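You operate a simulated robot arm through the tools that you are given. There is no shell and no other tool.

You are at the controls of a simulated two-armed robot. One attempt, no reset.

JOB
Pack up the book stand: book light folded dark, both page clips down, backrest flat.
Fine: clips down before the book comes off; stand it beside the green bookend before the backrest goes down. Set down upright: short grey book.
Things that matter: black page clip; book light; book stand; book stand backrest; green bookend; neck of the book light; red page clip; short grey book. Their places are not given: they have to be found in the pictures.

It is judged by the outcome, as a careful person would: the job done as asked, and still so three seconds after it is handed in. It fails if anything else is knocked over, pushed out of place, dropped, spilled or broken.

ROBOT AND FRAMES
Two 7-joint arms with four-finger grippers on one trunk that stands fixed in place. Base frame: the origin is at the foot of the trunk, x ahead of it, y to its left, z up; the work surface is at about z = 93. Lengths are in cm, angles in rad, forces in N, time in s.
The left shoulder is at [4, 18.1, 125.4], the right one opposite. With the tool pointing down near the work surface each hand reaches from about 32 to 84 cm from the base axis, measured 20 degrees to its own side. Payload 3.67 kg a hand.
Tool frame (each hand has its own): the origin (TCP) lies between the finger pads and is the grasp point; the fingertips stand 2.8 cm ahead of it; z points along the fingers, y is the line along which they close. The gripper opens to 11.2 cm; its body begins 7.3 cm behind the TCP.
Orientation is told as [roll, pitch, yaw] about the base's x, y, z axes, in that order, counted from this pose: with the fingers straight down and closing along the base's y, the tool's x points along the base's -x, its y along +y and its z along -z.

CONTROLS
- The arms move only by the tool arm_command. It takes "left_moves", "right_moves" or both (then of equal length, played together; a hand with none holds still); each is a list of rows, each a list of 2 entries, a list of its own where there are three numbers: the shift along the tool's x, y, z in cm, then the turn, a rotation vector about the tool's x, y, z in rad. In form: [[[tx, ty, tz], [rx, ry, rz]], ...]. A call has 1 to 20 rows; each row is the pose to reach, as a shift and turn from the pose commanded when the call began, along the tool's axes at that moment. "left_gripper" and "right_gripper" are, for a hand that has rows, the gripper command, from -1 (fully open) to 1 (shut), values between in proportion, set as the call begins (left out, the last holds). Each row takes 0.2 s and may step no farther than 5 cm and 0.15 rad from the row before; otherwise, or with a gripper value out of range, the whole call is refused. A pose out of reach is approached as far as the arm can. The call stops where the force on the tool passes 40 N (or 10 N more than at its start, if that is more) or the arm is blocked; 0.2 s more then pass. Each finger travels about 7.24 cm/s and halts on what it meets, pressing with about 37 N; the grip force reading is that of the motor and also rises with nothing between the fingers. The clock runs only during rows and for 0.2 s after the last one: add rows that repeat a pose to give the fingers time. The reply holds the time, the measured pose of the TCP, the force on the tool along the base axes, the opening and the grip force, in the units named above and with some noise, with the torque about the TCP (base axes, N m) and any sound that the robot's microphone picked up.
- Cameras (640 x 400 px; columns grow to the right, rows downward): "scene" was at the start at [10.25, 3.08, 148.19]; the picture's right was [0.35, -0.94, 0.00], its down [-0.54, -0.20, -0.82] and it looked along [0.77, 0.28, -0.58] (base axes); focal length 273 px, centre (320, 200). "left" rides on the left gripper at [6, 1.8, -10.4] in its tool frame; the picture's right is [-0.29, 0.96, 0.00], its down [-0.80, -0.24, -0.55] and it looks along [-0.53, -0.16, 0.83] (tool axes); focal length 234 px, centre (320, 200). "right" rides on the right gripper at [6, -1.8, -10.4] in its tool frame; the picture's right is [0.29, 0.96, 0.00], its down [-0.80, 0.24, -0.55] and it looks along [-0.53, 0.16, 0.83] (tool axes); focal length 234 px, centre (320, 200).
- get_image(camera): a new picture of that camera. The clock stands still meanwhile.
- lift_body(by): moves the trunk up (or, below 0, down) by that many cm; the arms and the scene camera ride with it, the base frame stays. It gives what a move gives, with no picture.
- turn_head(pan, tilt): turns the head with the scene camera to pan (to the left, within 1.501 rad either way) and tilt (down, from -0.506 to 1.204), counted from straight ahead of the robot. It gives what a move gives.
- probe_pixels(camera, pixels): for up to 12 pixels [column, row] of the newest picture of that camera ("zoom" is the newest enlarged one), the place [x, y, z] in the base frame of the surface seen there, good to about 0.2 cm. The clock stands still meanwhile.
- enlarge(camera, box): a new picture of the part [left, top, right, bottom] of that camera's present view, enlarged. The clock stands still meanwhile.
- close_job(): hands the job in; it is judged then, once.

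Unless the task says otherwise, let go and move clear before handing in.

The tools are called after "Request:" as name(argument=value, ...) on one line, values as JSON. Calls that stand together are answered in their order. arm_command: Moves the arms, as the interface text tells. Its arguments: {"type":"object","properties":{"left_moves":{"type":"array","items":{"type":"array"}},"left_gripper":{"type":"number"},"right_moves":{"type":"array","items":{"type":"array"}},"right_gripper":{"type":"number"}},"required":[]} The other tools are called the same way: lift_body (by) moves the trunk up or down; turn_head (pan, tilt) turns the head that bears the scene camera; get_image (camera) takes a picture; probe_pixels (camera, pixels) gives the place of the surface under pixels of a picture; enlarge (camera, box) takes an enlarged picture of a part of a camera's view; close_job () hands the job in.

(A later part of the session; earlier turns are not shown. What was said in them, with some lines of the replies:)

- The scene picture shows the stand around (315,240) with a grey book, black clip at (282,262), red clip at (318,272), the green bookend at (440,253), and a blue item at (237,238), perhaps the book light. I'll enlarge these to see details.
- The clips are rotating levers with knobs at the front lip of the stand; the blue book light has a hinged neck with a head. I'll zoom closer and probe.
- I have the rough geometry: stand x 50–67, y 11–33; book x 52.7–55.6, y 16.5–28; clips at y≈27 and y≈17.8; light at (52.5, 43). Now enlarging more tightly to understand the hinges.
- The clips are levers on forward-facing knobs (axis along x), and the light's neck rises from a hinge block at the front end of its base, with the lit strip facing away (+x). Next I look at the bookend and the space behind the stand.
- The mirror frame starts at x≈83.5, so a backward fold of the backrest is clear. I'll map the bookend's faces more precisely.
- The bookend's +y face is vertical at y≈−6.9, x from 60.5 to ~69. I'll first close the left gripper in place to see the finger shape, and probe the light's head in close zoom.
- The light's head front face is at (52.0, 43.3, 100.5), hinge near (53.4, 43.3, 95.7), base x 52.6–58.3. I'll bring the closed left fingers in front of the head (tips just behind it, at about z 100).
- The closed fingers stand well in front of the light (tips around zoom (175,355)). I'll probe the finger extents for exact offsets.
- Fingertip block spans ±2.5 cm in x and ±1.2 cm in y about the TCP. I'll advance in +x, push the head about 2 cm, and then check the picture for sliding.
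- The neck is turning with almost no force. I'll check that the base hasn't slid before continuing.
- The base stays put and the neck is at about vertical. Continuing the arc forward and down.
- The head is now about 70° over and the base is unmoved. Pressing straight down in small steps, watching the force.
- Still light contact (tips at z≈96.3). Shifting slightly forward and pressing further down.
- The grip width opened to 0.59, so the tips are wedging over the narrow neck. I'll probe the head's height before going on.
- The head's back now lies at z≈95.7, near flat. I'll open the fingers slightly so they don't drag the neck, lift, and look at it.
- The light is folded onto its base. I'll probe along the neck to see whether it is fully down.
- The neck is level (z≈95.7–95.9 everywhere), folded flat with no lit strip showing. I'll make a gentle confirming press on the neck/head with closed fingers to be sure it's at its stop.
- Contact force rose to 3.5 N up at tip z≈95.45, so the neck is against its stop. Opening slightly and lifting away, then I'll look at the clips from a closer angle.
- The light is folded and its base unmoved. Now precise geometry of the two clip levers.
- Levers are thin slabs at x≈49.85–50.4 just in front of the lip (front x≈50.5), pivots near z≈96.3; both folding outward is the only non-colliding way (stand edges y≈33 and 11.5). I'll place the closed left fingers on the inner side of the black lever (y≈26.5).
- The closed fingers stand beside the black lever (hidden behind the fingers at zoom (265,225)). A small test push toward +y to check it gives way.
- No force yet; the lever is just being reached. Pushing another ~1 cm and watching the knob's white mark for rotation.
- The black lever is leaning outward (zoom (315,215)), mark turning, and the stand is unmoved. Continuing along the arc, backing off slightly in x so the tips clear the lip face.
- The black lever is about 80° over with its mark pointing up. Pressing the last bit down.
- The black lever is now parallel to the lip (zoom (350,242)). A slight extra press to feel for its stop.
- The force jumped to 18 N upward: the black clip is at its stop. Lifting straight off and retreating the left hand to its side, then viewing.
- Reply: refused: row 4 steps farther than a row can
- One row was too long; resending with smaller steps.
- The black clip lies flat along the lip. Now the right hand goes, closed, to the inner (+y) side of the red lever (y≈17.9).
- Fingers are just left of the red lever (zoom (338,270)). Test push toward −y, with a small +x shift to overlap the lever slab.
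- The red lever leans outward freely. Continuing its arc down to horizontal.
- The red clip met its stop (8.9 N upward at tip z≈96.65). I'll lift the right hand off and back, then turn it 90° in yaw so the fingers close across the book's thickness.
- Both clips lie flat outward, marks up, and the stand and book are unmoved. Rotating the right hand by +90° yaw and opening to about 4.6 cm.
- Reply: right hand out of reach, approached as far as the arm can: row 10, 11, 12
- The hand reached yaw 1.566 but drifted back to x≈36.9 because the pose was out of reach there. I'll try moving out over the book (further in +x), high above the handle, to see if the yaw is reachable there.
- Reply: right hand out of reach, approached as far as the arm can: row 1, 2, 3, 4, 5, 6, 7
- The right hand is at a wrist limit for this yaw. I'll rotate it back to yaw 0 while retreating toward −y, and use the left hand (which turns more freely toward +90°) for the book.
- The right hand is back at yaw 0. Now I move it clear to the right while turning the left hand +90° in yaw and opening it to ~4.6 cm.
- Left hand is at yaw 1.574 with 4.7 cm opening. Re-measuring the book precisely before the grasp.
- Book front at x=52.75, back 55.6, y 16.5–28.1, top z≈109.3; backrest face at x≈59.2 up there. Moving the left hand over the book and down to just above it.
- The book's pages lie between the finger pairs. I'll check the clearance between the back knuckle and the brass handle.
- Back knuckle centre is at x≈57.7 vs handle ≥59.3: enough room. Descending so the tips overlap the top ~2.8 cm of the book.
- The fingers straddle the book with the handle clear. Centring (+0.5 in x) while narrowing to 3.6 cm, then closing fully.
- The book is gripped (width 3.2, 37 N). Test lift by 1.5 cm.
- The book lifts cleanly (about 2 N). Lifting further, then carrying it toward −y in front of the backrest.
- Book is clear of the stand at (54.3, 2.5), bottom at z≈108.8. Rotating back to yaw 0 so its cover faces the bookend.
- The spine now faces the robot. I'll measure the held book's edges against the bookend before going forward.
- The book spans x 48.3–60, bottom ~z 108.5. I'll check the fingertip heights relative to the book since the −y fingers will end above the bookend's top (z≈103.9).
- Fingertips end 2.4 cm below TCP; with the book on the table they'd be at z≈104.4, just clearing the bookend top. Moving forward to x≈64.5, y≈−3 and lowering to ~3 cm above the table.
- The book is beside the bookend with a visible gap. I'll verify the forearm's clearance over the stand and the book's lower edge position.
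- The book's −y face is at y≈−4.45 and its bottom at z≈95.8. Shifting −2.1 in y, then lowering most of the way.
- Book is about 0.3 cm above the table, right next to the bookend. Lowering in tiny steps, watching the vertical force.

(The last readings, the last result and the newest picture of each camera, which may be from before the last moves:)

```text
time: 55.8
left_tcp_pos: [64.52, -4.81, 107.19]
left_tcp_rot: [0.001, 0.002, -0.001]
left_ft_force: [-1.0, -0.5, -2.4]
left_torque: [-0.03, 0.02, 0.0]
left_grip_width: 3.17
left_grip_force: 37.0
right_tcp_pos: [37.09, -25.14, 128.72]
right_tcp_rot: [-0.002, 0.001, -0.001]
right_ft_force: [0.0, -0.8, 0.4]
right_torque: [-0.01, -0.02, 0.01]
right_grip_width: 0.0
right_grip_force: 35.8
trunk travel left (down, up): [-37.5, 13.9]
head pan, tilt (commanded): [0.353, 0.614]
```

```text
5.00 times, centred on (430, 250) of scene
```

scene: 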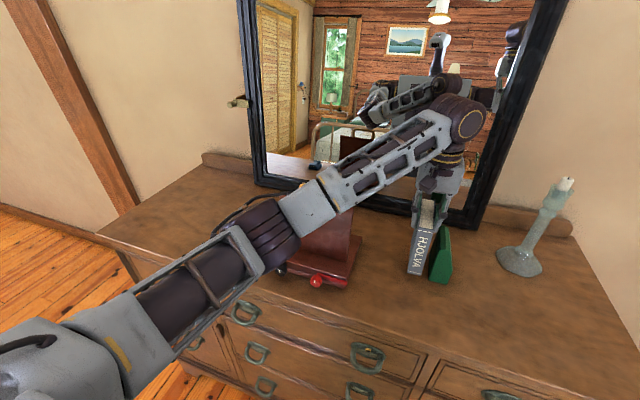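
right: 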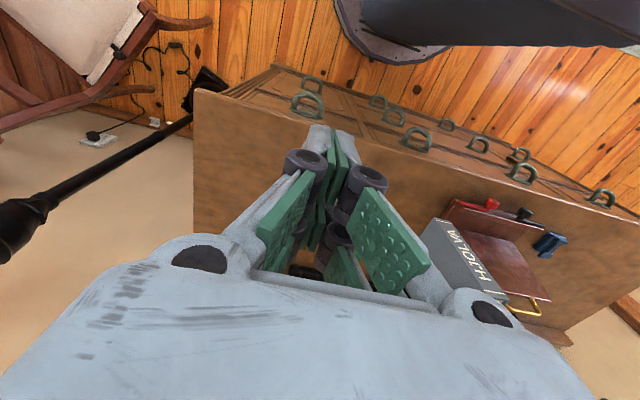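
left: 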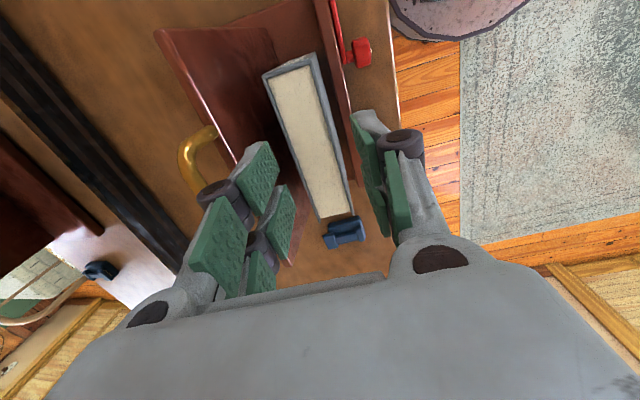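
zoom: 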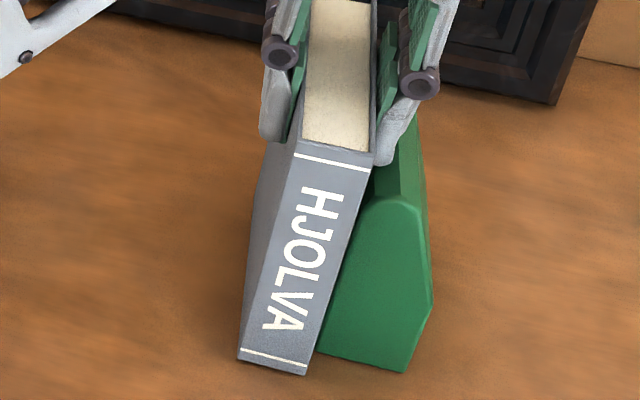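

Request:
probe_pixels(camera="zoom", pixels=[[300, 370], [245, 355], [302, 374], [320, 345], [340, 270], [365, 165], [382, 160], [395, 155], [380, 250], [335, 348], [240, 362]])

Request:
arm_command(left_moves=[[[0, 0, 0.08], [0, 0, 0]], [[0, 0, 0.14], [0, 0, 0]]], left_gripper=1)

```text
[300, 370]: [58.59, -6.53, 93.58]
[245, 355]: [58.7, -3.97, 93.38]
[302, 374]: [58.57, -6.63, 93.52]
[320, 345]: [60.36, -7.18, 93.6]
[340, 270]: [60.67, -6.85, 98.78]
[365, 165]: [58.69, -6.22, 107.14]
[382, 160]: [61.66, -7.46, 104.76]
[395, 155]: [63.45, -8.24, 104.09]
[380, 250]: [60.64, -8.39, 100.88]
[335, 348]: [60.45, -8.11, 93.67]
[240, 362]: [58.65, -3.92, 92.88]
```

```text
time: 56.4
left_tcp_pos: [64.57, -5.0, 107.06]
left_tcp_rot: [-0.002, 0.001, 0.0]
left_ft_force: [-0.1, 0.2, -2.9]
left_torque: [-0.02, 0.0, 0.01]
left_grip_width: 3.16
left_grip_force: 37.1
right_tcp_pos: [37.2, -25.11, 128.71]
right_tcp_rot: [0.0, 0.0, -0.001]
right_ft_force: [0.3, 0.5, -0.2]
right_torque: [0.02, -0.04, 0.0]
right_grip_width: 0.02
right_grip_force: 36.1
trunk travel left (down, up): [-37.5, 13.9]
head pan, tilt (commanded): [0.353, 0.614]
```

Still carrying the weight; continuing down in 0.1 cm steps.

Request:
arm_command(left_moves=[[[0, 0, 0.06], [0, 0, 0]], [[0, 0, 0.12], [0, 0, 0]], [[0, 0, 0.12], [0, 0, 0]]], left_gripper=1)

```text
time: 57.2
left_tcp_pos: [64.55, -5.02, 106.88]
left_tcp_rot: [0.001, 0.0, 0.0]
left_ft_force: [0.2, 1.2, -1.9]
left_torque: [0.15, -0.07, 0.09]
left_grip_width: 3.17
left_grip_force: 37.1
right_tcp_pos: [37.21, -25.11, 128.74]
right_tcp_rot: [0.0, -0.001, 0.001]
right_ft_force: [1.0, -1.1, 0.4]
right_torque: [0.02, 0.01, 0.02]
right_grip_width: 0.0
right_grip_force: 35.7
trunk travel left (down, up): [-37.5, 13.9]
head pan, tilt (commanded): [0.353, 0.614]
```

Force is easing (−1.9 N), so contact is starting. One more small step.

Request:
arm_command(left_moves=[[[0, 0, 0.06], [0, 0, 0]], [[0, 0, 0.06], [0, 0, 0]]], left_gripper=1)

Request:
enlarge(camera="scene", box=[400, 210, 460, 290])

Request:
probe_pixels(camera="zoom", pixels=[[302, 372], [240, 362], [382, 162], [385, 158], [400, 200], [410, 190], [365, 170], [340, 280]])

```text
time: 57.8
left_tcp_pos: [64.48, -5.0, 107.02]
left_tcp_rot: [0.0, 0.001, 0.001]
left_ft_force: [0.2, 0.3, -2.7]
left_torque: [0.07, 0.01, 0.02]
left_grip_width: 3.18
left_grip_force: 36.4
right_tcp_pos: [37.15, -25.06, 128.69]
right_tcp_rot: [0.001, 0.001, -0.001]
right_ft_force: [-0.1, 0.0, -0.6]
right_torque: [0.0, -0.01, -0.02]
right_grip_width: 0.0
right_grip_force: 36.0
trunk travel left (down, up): [-37.5, 13.9]
head pan, tilt (commanded): [0.353, 0.614]
```

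```text
5.00 times, centred on (430, 250) of scene
```

zoom: 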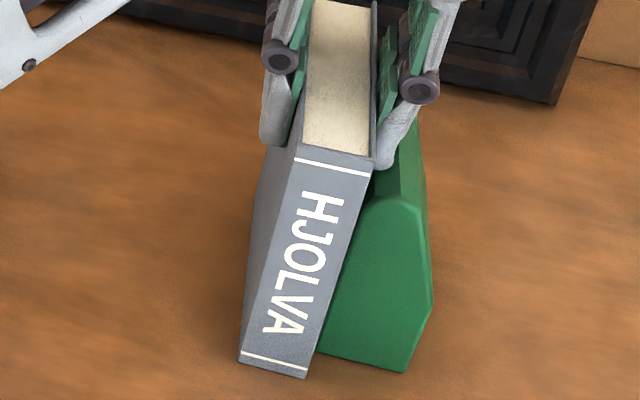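

```text
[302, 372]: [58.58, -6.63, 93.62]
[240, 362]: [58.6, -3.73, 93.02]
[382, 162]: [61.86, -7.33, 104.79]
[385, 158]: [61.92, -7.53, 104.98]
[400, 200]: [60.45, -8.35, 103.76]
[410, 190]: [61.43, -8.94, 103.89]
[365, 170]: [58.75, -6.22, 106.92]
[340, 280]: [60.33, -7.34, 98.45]
```

Fingertips are at z≈104.7, clear of the bookend top at 103.9. Continuing to lower gently.

Request:
arm_command(left_moves=[[[0, 0, 0.05], [0, 0, 0]], [[0, 0, 0.1], [0, 0, 0]], [[0, 0, 0.1], [0, 0, 0]]], left_gripper=1)

```text
time: 58.6
left_tcp_pos: [64.45, -4.92, 106.83]
left_tcp_rot: [0.0, -0.001, 0.0]
left_ft_force: [2.1, -1.2, 5.2]
left_torque: [0.03, 0.19, 0.1]
left_grip_width: 3.16
left_grip_force: 37.4
right_tcp_pos: [37.12, -25.15, 128.92]
right_tcp_rot: [0.001, 0.001, 0.0]
right_ft_force: [-0.6, 0.0, -0.9]
right_torque: [0.01, 0.01, 0.02]
right_grip_width: 0.0
right_grip_force: 35.3
trunk travel left (down, up): [-37.5, 13.9]
head pan, tilt (commanded): [0.353, 0.614]
```

The vertical force turned to +5 N: the book is on the table. Easing up slightly and opening to ~4.5 cm.

Request:
arm_command(left_moves=[[[0, 0, -0.06], [0, 0, 0]], [[0, 0, -0.06], [0, 0, 0]], [[0, 0, -0.06], [0, 0, 0]]], left_gripper=0.2)

Request:
enlarge(camera="scene", box=[390, 190, 470, 290])

Request:
get_image(camera="left")

```text
time: 59.4
left_tcp_pos: [64.41, -4.89, 106.87]
left_tcp_rot: [-0.001, 0.0, 0.0]
left_ft_force: [-0.4, 0.5, -0.1]
left_torque: [0.0, 0.02, -0.02]
left_grip_width: 4.48
left_grip_force: 0.1
right_tcp_pos: [37.15, -25.12, 128.79]
right_tcp_rot: [0.0, 0.0, 0.0]
right_ft_force: [-1.0, -0.3, -0.6]
right_torque: [0.0, 0.01, -0.04]
right_grip_width: 0.02
right_grip_force: 35.5
trunk travel left (down, up): [-37.5, 13.9]
head pan, tilt (commanded): [0.353, 0.614]
```

```text
4.00 times, centred on (430, 240) of scene
```

zoom: 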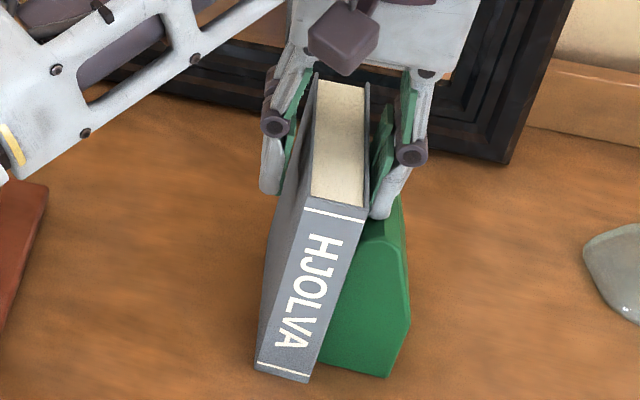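

```text
taken
```

left: 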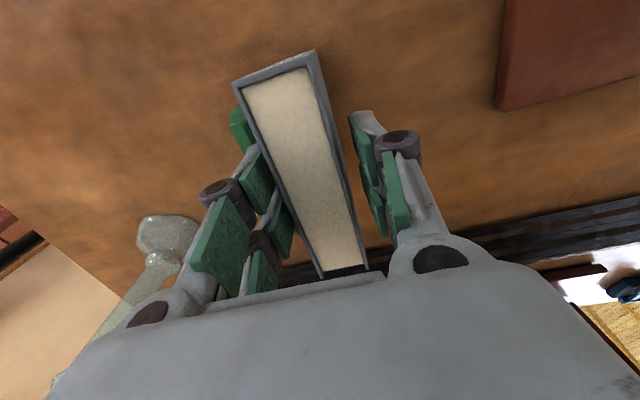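

The fingers are off the book, which stands upright. Lifting straight up out of the way.

Request:
arm_command(left_moves=[[[0, 0.1, -0.5], [0, 0, 0]], [[0, 0.1, -1.5], [0, 0, 0]], [[0, 0.1, -3], [0, 0, 0]], [[0, 0.1, -5], [0, 0, 0]], [[0, 0.1, -8], [0, 0, 0]], [[1, 0.1, -11], [0, 0, 0]], [[4, 1, -13], [0, 0, 0]], [[8, 2, -14], [0, 0, 0]]], left_gripper=0.2)

Request:
enlarge(camera="scene", box=[390, 190, 470, 290])

Request:
get_image(camera="scene")

```text
time: 61.2
left_tcp_pos: [55.79, -2.66, 120.87]
left_tcp_rot: [-0.002, 0.0, -0.002]
left_ft_force: [0.3, 0.1, -1.4]
left_torque: [-0.01, -0.05, 0.0]
left_grip_width: 4.48
left_grip_force: 0.0
right_tcp_pos: [37.03, -24.92, 128.76]
right_tcp_rot: [0.0, 0.001, -0.001]
right_ft_force: [-0.5, 0.2, 0.4]
right_torque: [-0.03, -0.01, 0.0]
right_grip_width: 0.0
right_grip_force: 35.7
trunk travel left (down, up): [-37.5, 13.9]
head pan, tilt (commanded): [0.353, 0.614]
```

```text
4.00 times, centred on (430, 240) of scene
```

zoom: 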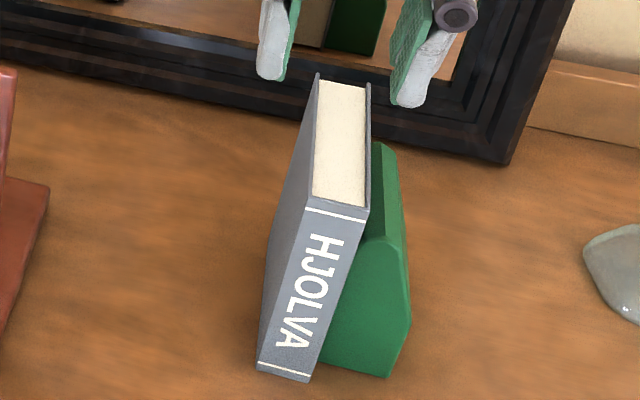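

```text
taken
```

scene: 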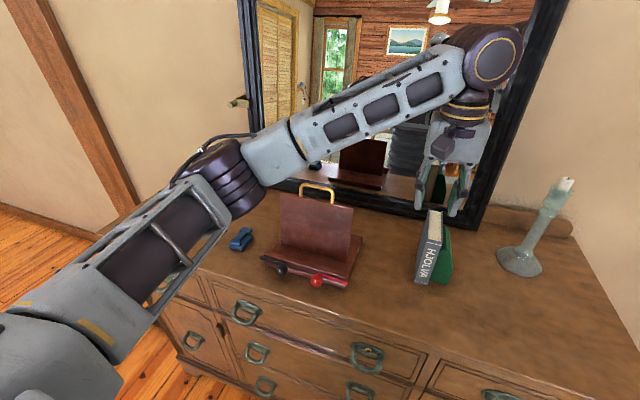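

The book stands upright beside the bookend and the hand is clear. Now the left hand, closed, goes to the front of the backrest at y≈22.3, just below its top edge.

Request:
arm_command(left_moves=[[[1.5, 4, 0], [0, 0, 0]], [[3, 8, 0], [0, 0, 0]], [[4, 12, 0], [0, 0, 0]], [[5, 16, 0], [0, 0, 0]], [[5.5, 20, 0], [0, 0, 0]], [[5.5, 24, 0], [0, 0, 0]], [[5.5, 25, 2], [0, 0, 0]], [[5, 25, 6], [0, 0, 0]], [[4, 25, 9.5], [0, 0, 0]], [[3, 25, 12.8], [0, 0, 0]], [[3, 25, 12.8], [0, 0, 0]]], left_gripper=1)

Request:
get_image(camera="scene")

Request:
enlarge(camera="scene", box=[240, 160, 370, 290])

```text
time: 63.6
left_tcp_pos: [53.33, 22.25, 107.79]
left_tcp_rot: [0.0, 0.001, 0.0]
left_ft_force: [0.4, -0.4, -0.3]
left_torque: [-0.02, 0.01, 0.02]
left_grip_width: 0.0
left_grip_force: 35.7
right_tcp_pos: [37.09, -25.18, 128.78]
right_tcp_rot: [0.0, -0.001, -0.001]
right_ft_force: [1.1, 0.0, 0.9]
right_torque: [0.0, -0.01, -0.02]
right_grip_width: 0.0
right_grip_force: 35.7
trunk travel left (down, up): [-37.5, 13.9]
head pan, tilt (commanded): [0.353, 0.614]
```

```text
taken
```

scene: 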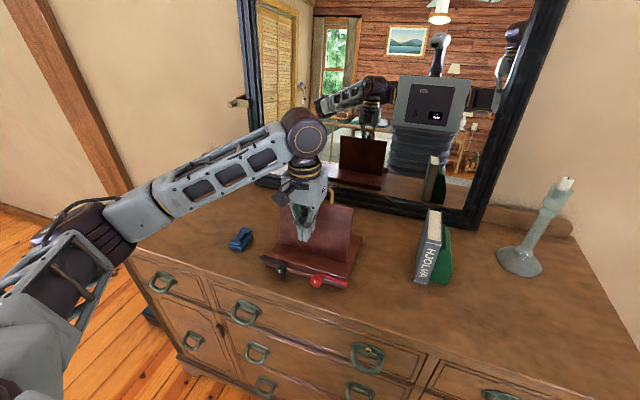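

```text
3.08 times, centred on (305, 225) of scene
```

zoom: 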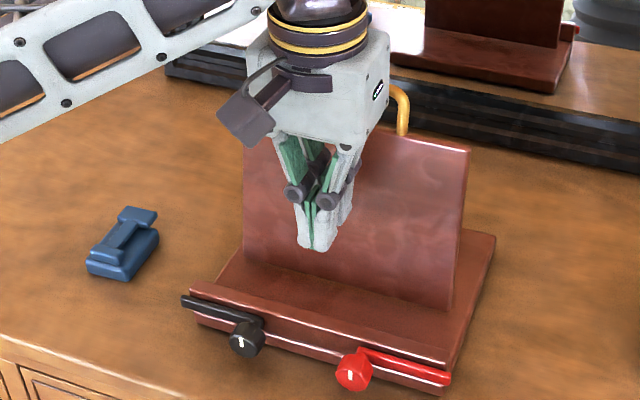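

Fingers are ~3 cm in front of the backrest, centred under the handle. A test push in +x of about 1.5 cm beyond contact.

Request:
arm_command(left_moves=[[[-1.5, 0, 0], [0, 0, 0]], [[-2.5, 0, 0], [0, 0, 0]], [[-3.0, 0, 0], [0, 0, 0]], [[-3.5, 0, 0], [0, 0, 0]], [[-4.0, 0, 0], [0, 0, 0]], [[-4.4, 0, 0], [0, 0, 0]]], left_gripper=1)

Request:
enlarge(camera="scene", box=[240, 160, 370, 290])

```text
time: 65.0
left_tcp_pos: [57.89, 22.0, 108.17]
left_tcp_rot: [0.0, -0.001, 0.002]
left_ft_force: [-1.4, -0.3, -0.1]
left_torque: [0.03, 0.04, -0.03]
left_grip_width: 0.61
left_grip_force: 35.2
right_tcp_pos: [37.13, -25.13, 128.66]
right_tcp_rot: [-0.001, -0.001, 0.0]
right_ft_force: [0.6, 0.4, -0.5]
right_torque: [-0.04, 0.03, 0.0]
right_grip_width: 0.0
right_grip_force: 36.0
trunk travel left (down, up): [-37.5, 13.9]
head pan, tilt (commanded): [0.353, 0.614]
```

```text
3.08 times, centred on (305, 225) of scene
```

zoom: 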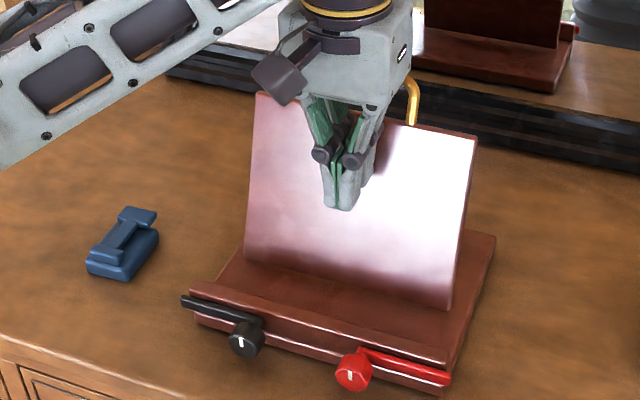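

The backrest tips backward with little force and the stand stays put. Continuing along the arc to about 60°.

Request:
arm_command(left_moves=[[[-1.0, 0.2, 0.5], [0, 0, 0]], [[-1.8, 0.2, 0.9], [0, 0, 0]], [[-2.6, 0.2, 1.4], [0, 0, 0]], [[-3.4, 0.2, 2.0], [0, 0, 0]], [[-4.1, 0.2, 2.7], [0, 0, 0]], [[-4.8, 0.2, 3.4], [0, 0, 0]], [[-5.4, 0.2, 4.2], [0, 0, 0]], [[-6.0, 0.2, 5.0], [0, 0, 0]]], left_gripper=1)

Request:
enlarge(camera="scene", box=[240, 160, 370, 290])

```text
time: 66.8
left_tcp_pos: [63.85, 22.28, 102.81]
left_tcp_rot: [0.0, 0.001, 0.001]
left_ft_force: [-0.3, -0.7, 0.5]
left_torque: [0.0, 0.03, -0.01]
left_grip_width: 0.0
left_grip_force: 35.8
right_tcp_pos: [37.07, -25.14, 128.8]
right_tcp_rot: [0.0, -0.001, 0.0]
right_ft_force: [0.7, -0.2, -0.9]
right_torque: [0.01, -0.02, -0.02]
right_grip_width: 0.01
right_grip_force: 35.7
trunk travel left (down, up): [-37.5, 13.9]
head pan, tilt (commanded): [0.353, 0.614]
```

```text
3.08 times, centred on (305, 225) of scene
```

zoom: 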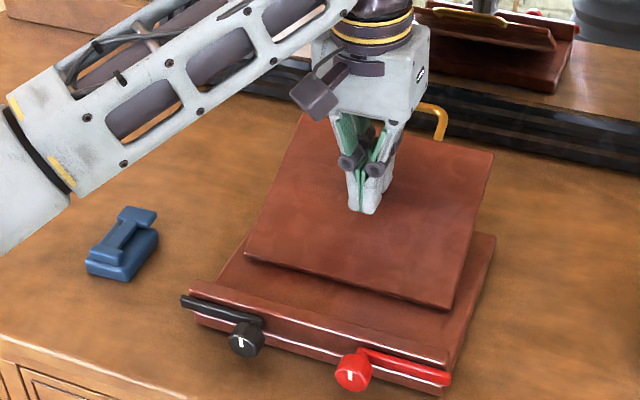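

Backrest is about 60° back. Continuing down toward flat.

Request:
arm_command(left_moves=[[[-0.6, 0, 0.8], [0, 0, 0]], [[-1.0, 0, 1.7], [0, 0, 0]], [[-1.3, 0, 2.6], [0, 0, 0]], [[-1.5, 0, 3.5], [0, 0, 0]], [[-1.5, 0, 4.2], [0, 0, 0]]], left_gripper=1)

Request:
enlarge(camera="scene", box=[240, 160, 370, 290])

```text
time: 68.0
left_tcp_pos: [65.36, 22.3, 99.05]
left_tcp_rot: [-0.002, 0.0, -0.001]
left_ft_force: [0.2, -0.4, 0.7]
left_torque: [-0.01, 0.06, -0.02]
left_grip_width: 0.01
left_grip_force: 35.5
right_tcp_pos: [37.12, -25.08, 128.7]
right_tcp_rot: [0.0, 0.0, 0.0]
right_ft_force: [0.0, 0.0, 0.5]
right_torque: [-0.02, -0.03, -0.01]
right_grip_width: 0.0
right_grip_force: 35.5
trunk travel left (down, up): [-37.5, 13.9]
head pan, tilt (commanded): [0.353, 0.614]
```

```text
3.08 times, centred on (305, 225) of scene
```

zoom: 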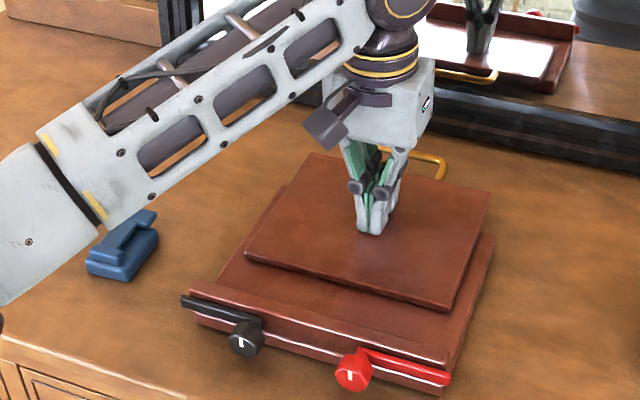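

Nearly flat. Probing the backrest's surface slope.

Request:
probe_pixels(camera="zoom", pixels=[[260, 250], [440, 295], [330, 200], [300, 170], [480, 200], [440, 190], [410, 240], [445, 165], [350, 260], [470, 260], [120, 180], [60, 170]])

```text
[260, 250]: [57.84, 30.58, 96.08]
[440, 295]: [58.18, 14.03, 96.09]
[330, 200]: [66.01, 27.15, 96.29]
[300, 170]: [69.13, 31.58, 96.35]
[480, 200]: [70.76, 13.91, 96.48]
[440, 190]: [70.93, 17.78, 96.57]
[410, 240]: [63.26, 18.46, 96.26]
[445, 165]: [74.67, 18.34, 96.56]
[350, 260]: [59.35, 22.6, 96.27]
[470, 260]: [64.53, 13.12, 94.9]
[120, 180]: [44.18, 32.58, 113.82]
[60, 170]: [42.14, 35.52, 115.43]
```

The surface rises just 0.4 cm over 13 cm (~2°). Pressing gently further until the stop.

Request:
arm_command(left_moves=[[[0, 0, 0.2], [0, 0, 0]], [[0, 0, 0.4], [0, 0, 0]], [[0, 0, 0.5], [0, 0, 0]], [[0, 0, 0.5], [0, 0, 0]]], left_gripper=1)

Request:
enlarge(camera="scene", box=[240, 160, 370, 290])

Request:
probe_pixels(camera="zoom", pixels=[[260, 250], [440, 295], [330, 200], [300, 170], [480, 200], [440, 190], [410, 240], [445, 165], [350, 260]])

```text
time: 69.0
left_tcp_pos: [65.37, 22.14, 98.79]
left_tcp_rot: [0.001, -0.003, -0.001]
left_ft_force: [2.7, 1.1, 17.1]
left_torque: [0.04, 0.27, -0.05]
left_grip_width: 0.6
left_grip_force: 35.8
right_tcp_pos: [36.9, -25.11, 128.83]
right_tcp_rot: [0.0, -0.002, 0.0]
right_ft_force: [0.2, -0.4, 0.3]
right_torque: [0.01, -0.02, 0.01]
right_grip_width: 0.0
right_grip_force: 35.3
trunk travel left (down, up): [-37.5, 13.9]
head pan, tilt (commanded): [0.353, 0.614]
```

```text
3.08 times, centred on (305, 225) of scene
```

zoom: 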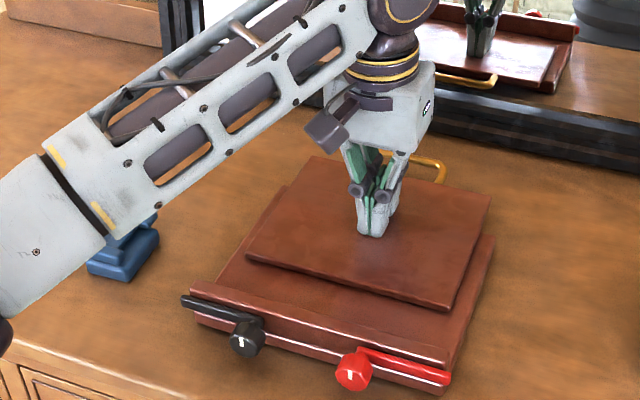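

```text
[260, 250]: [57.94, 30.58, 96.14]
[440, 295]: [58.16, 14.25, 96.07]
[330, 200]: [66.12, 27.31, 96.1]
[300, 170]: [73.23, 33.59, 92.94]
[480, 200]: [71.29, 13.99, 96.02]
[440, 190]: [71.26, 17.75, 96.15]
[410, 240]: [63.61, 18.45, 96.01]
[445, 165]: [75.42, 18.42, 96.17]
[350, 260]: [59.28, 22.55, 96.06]
```

The backrest is level at z≈96.1 and against its stop (17 N). Lifting off and retreating the left hand.

Request:
arm_command(left_moves=[[[0, 0, -0.5], [0, 0, 0]], [[0, 0, -2], [0, 0, 0]], [[0, 0, -5], [0, 0, 0]], [[1, 0.5, -9], [0, 0, 0]], [[3, 2, -13], [0, 0, 0]], [[6, 4, -16], [0, 0, 0]], [[9, 7, -18], [0, 0, 0]], [[12, 10, -20], [0, 0, 0]], [[15, 13, -21], [0, 0, 0]], [[18, 16, -21], [0, 0, 0]], [[20, 20, -21], [0, 0, 0]], [[21, 24, -21], [0, 0, 0]]], left_gripper=1)

Request:
get_image(camera="scene")

Request:
enlarge(camera="scene", box=[210, 180, 370, 300])

Request:
enlarge(camera="scene", box=[390, 190, 470, 290])

```text
time: 71.6
left_tcp_pos: [44.46, 46.13, 119.18]
left_tcp_rot: [0.0, 0.001, -0.001]
left_ft_force: [-0.1, 1.2, 0.8]
left_torque: [-0.01, -0.02, -0.01]
left_grip_width: 0.0
left_grip_force: 35.7
right_tcp_pos: [37.06, -25.08, 128.81]
right_tcp_rot: [-0.001, -0.002, 0.0]
right_ft_force: [0.5, 0.6, -0.2]
right_torque: [-0.02, -0.03, 0.03]
right_grip_width: 0.02
right_grip_force: 35.9
trunk travel left (down, up): [-37.5, 13.9]
head pan, tilt (commanded): [0.353, 0.614]
```

```text
taken
```

scene: 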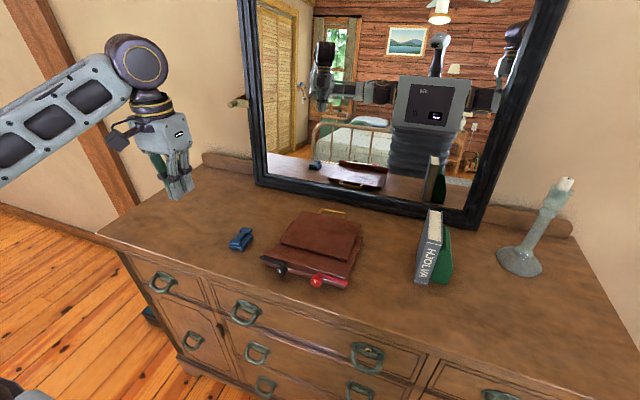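

```text
3.33 times, centred on (290, 240) of scene
```

zoom: 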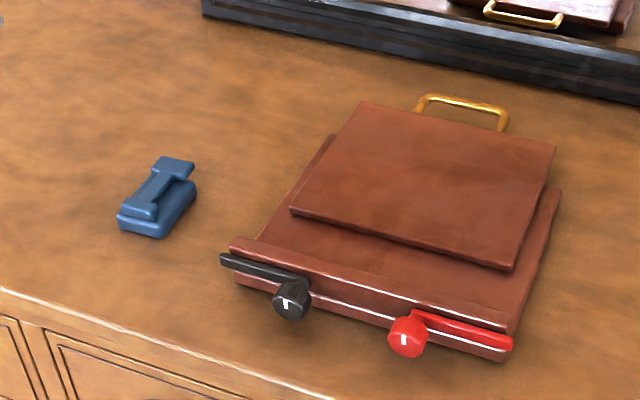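

```text
4.00 times, centred on (430, 240) of scene
```

zoom: 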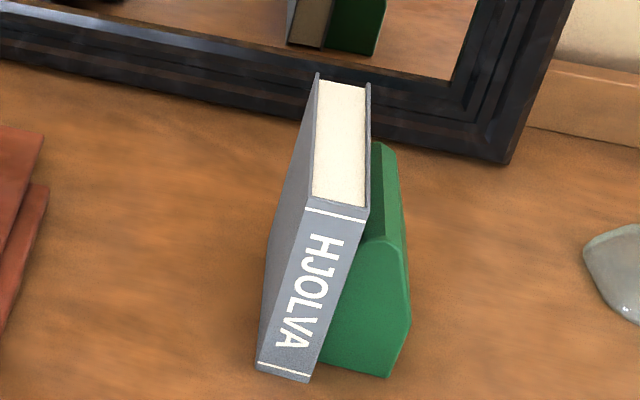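

Everything looks packed up. A last check by probing: backrest level, book vertical, bookend and stand unmoved, light neck level.

Request:
probe_pixels(camera="zoom", pixels=[[260, 362], [306, 376], [308, 200], [364, 212], [290, 250], [275, 300], [318, 76], [370, 85], [370, 340], [375, 245], [385, 160]])

Request:
enlarge(camera="scene", box=[210, 180, 370, 300])

Request:
probe_pixels(camera="zoom", pixels=[[310, 205], [500, 255], [370, 115], [540, 155], [430, 180], [465, 103], [145, 205], [160, 182], [175, 165], [232, 245], [500, 350], [510, 340]])

Request:
enlarge(camera="left", box=[80, 100, 360, 300])

```text
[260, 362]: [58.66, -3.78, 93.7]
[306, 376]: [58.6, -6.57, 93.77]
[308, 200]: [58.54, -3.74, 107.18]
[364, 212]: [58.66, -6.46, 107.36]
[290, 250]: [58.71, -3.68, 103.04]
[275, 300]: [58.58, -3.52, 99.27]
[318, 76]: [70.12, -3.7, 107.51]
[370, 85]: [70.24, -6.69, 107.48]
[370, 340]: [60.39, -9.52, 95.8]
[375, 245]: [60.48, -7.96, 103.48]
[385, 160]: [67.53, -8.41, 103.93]
```

```text
3.33 times, centred on (290, 240) of scene
```

zoom: 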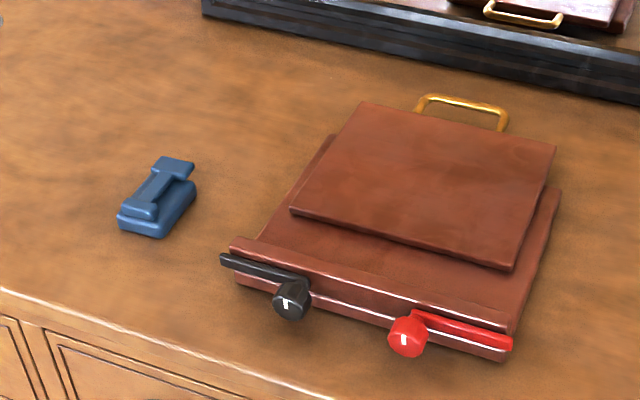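

```text
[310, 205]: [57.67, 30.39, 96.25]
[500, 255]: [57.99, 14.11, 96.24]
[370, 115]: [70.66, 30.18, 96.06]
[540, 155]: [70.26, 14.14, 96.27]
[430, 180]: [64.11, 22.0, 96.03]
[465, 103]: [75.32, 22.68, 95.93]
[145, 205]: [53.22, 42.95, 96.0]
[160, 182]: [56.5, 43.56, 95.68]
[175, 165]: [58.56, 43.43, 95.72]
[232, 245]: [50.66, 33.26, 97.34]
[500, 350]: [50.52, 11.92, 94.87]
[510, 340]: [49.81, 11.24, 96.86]
```

```text
2.00 times, centred on (220, 200) of left
```

zoom: 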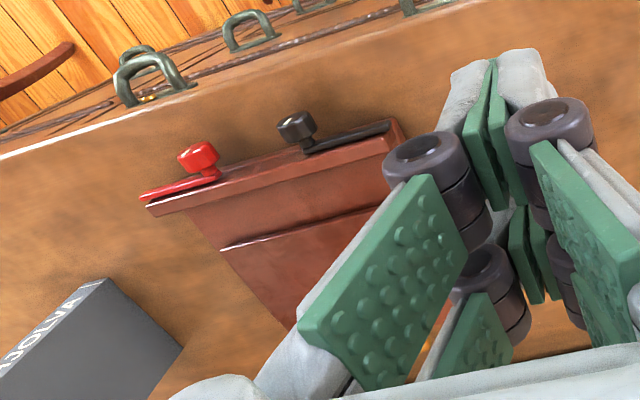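

All checks out: the backrest is level at z≈96.1, both clips are at their stops and the light's neck is flat and dark. The book is vertical (y −3.7 to −6.6) right beside the unmoved bookend, and both hands are clear. Handing in.

Request:
close_job()

```text
The job is handed in.
```

The book stand is packed up and the job is handed in; no verdict has come back yet. My last pictures and readings before handing in showed:

- **Book light:** its neck is folded flat onto the base, with no lit strip showing.
- **Page clips:** I turned the black and red clips down to their stops before touching the book. Both lie along the front lip.
- **Short grey book:** it stands upright about 0.3 cm from the green bookend, with the spine facing the robot. I set it there before lowering the backrest.
- **Backrest:** it is folded back flat and was pressed down to its stop.

The stand, the bookend and the light's base stayed in place, and nothing was knocked over. Both hands were clear before I handed in.
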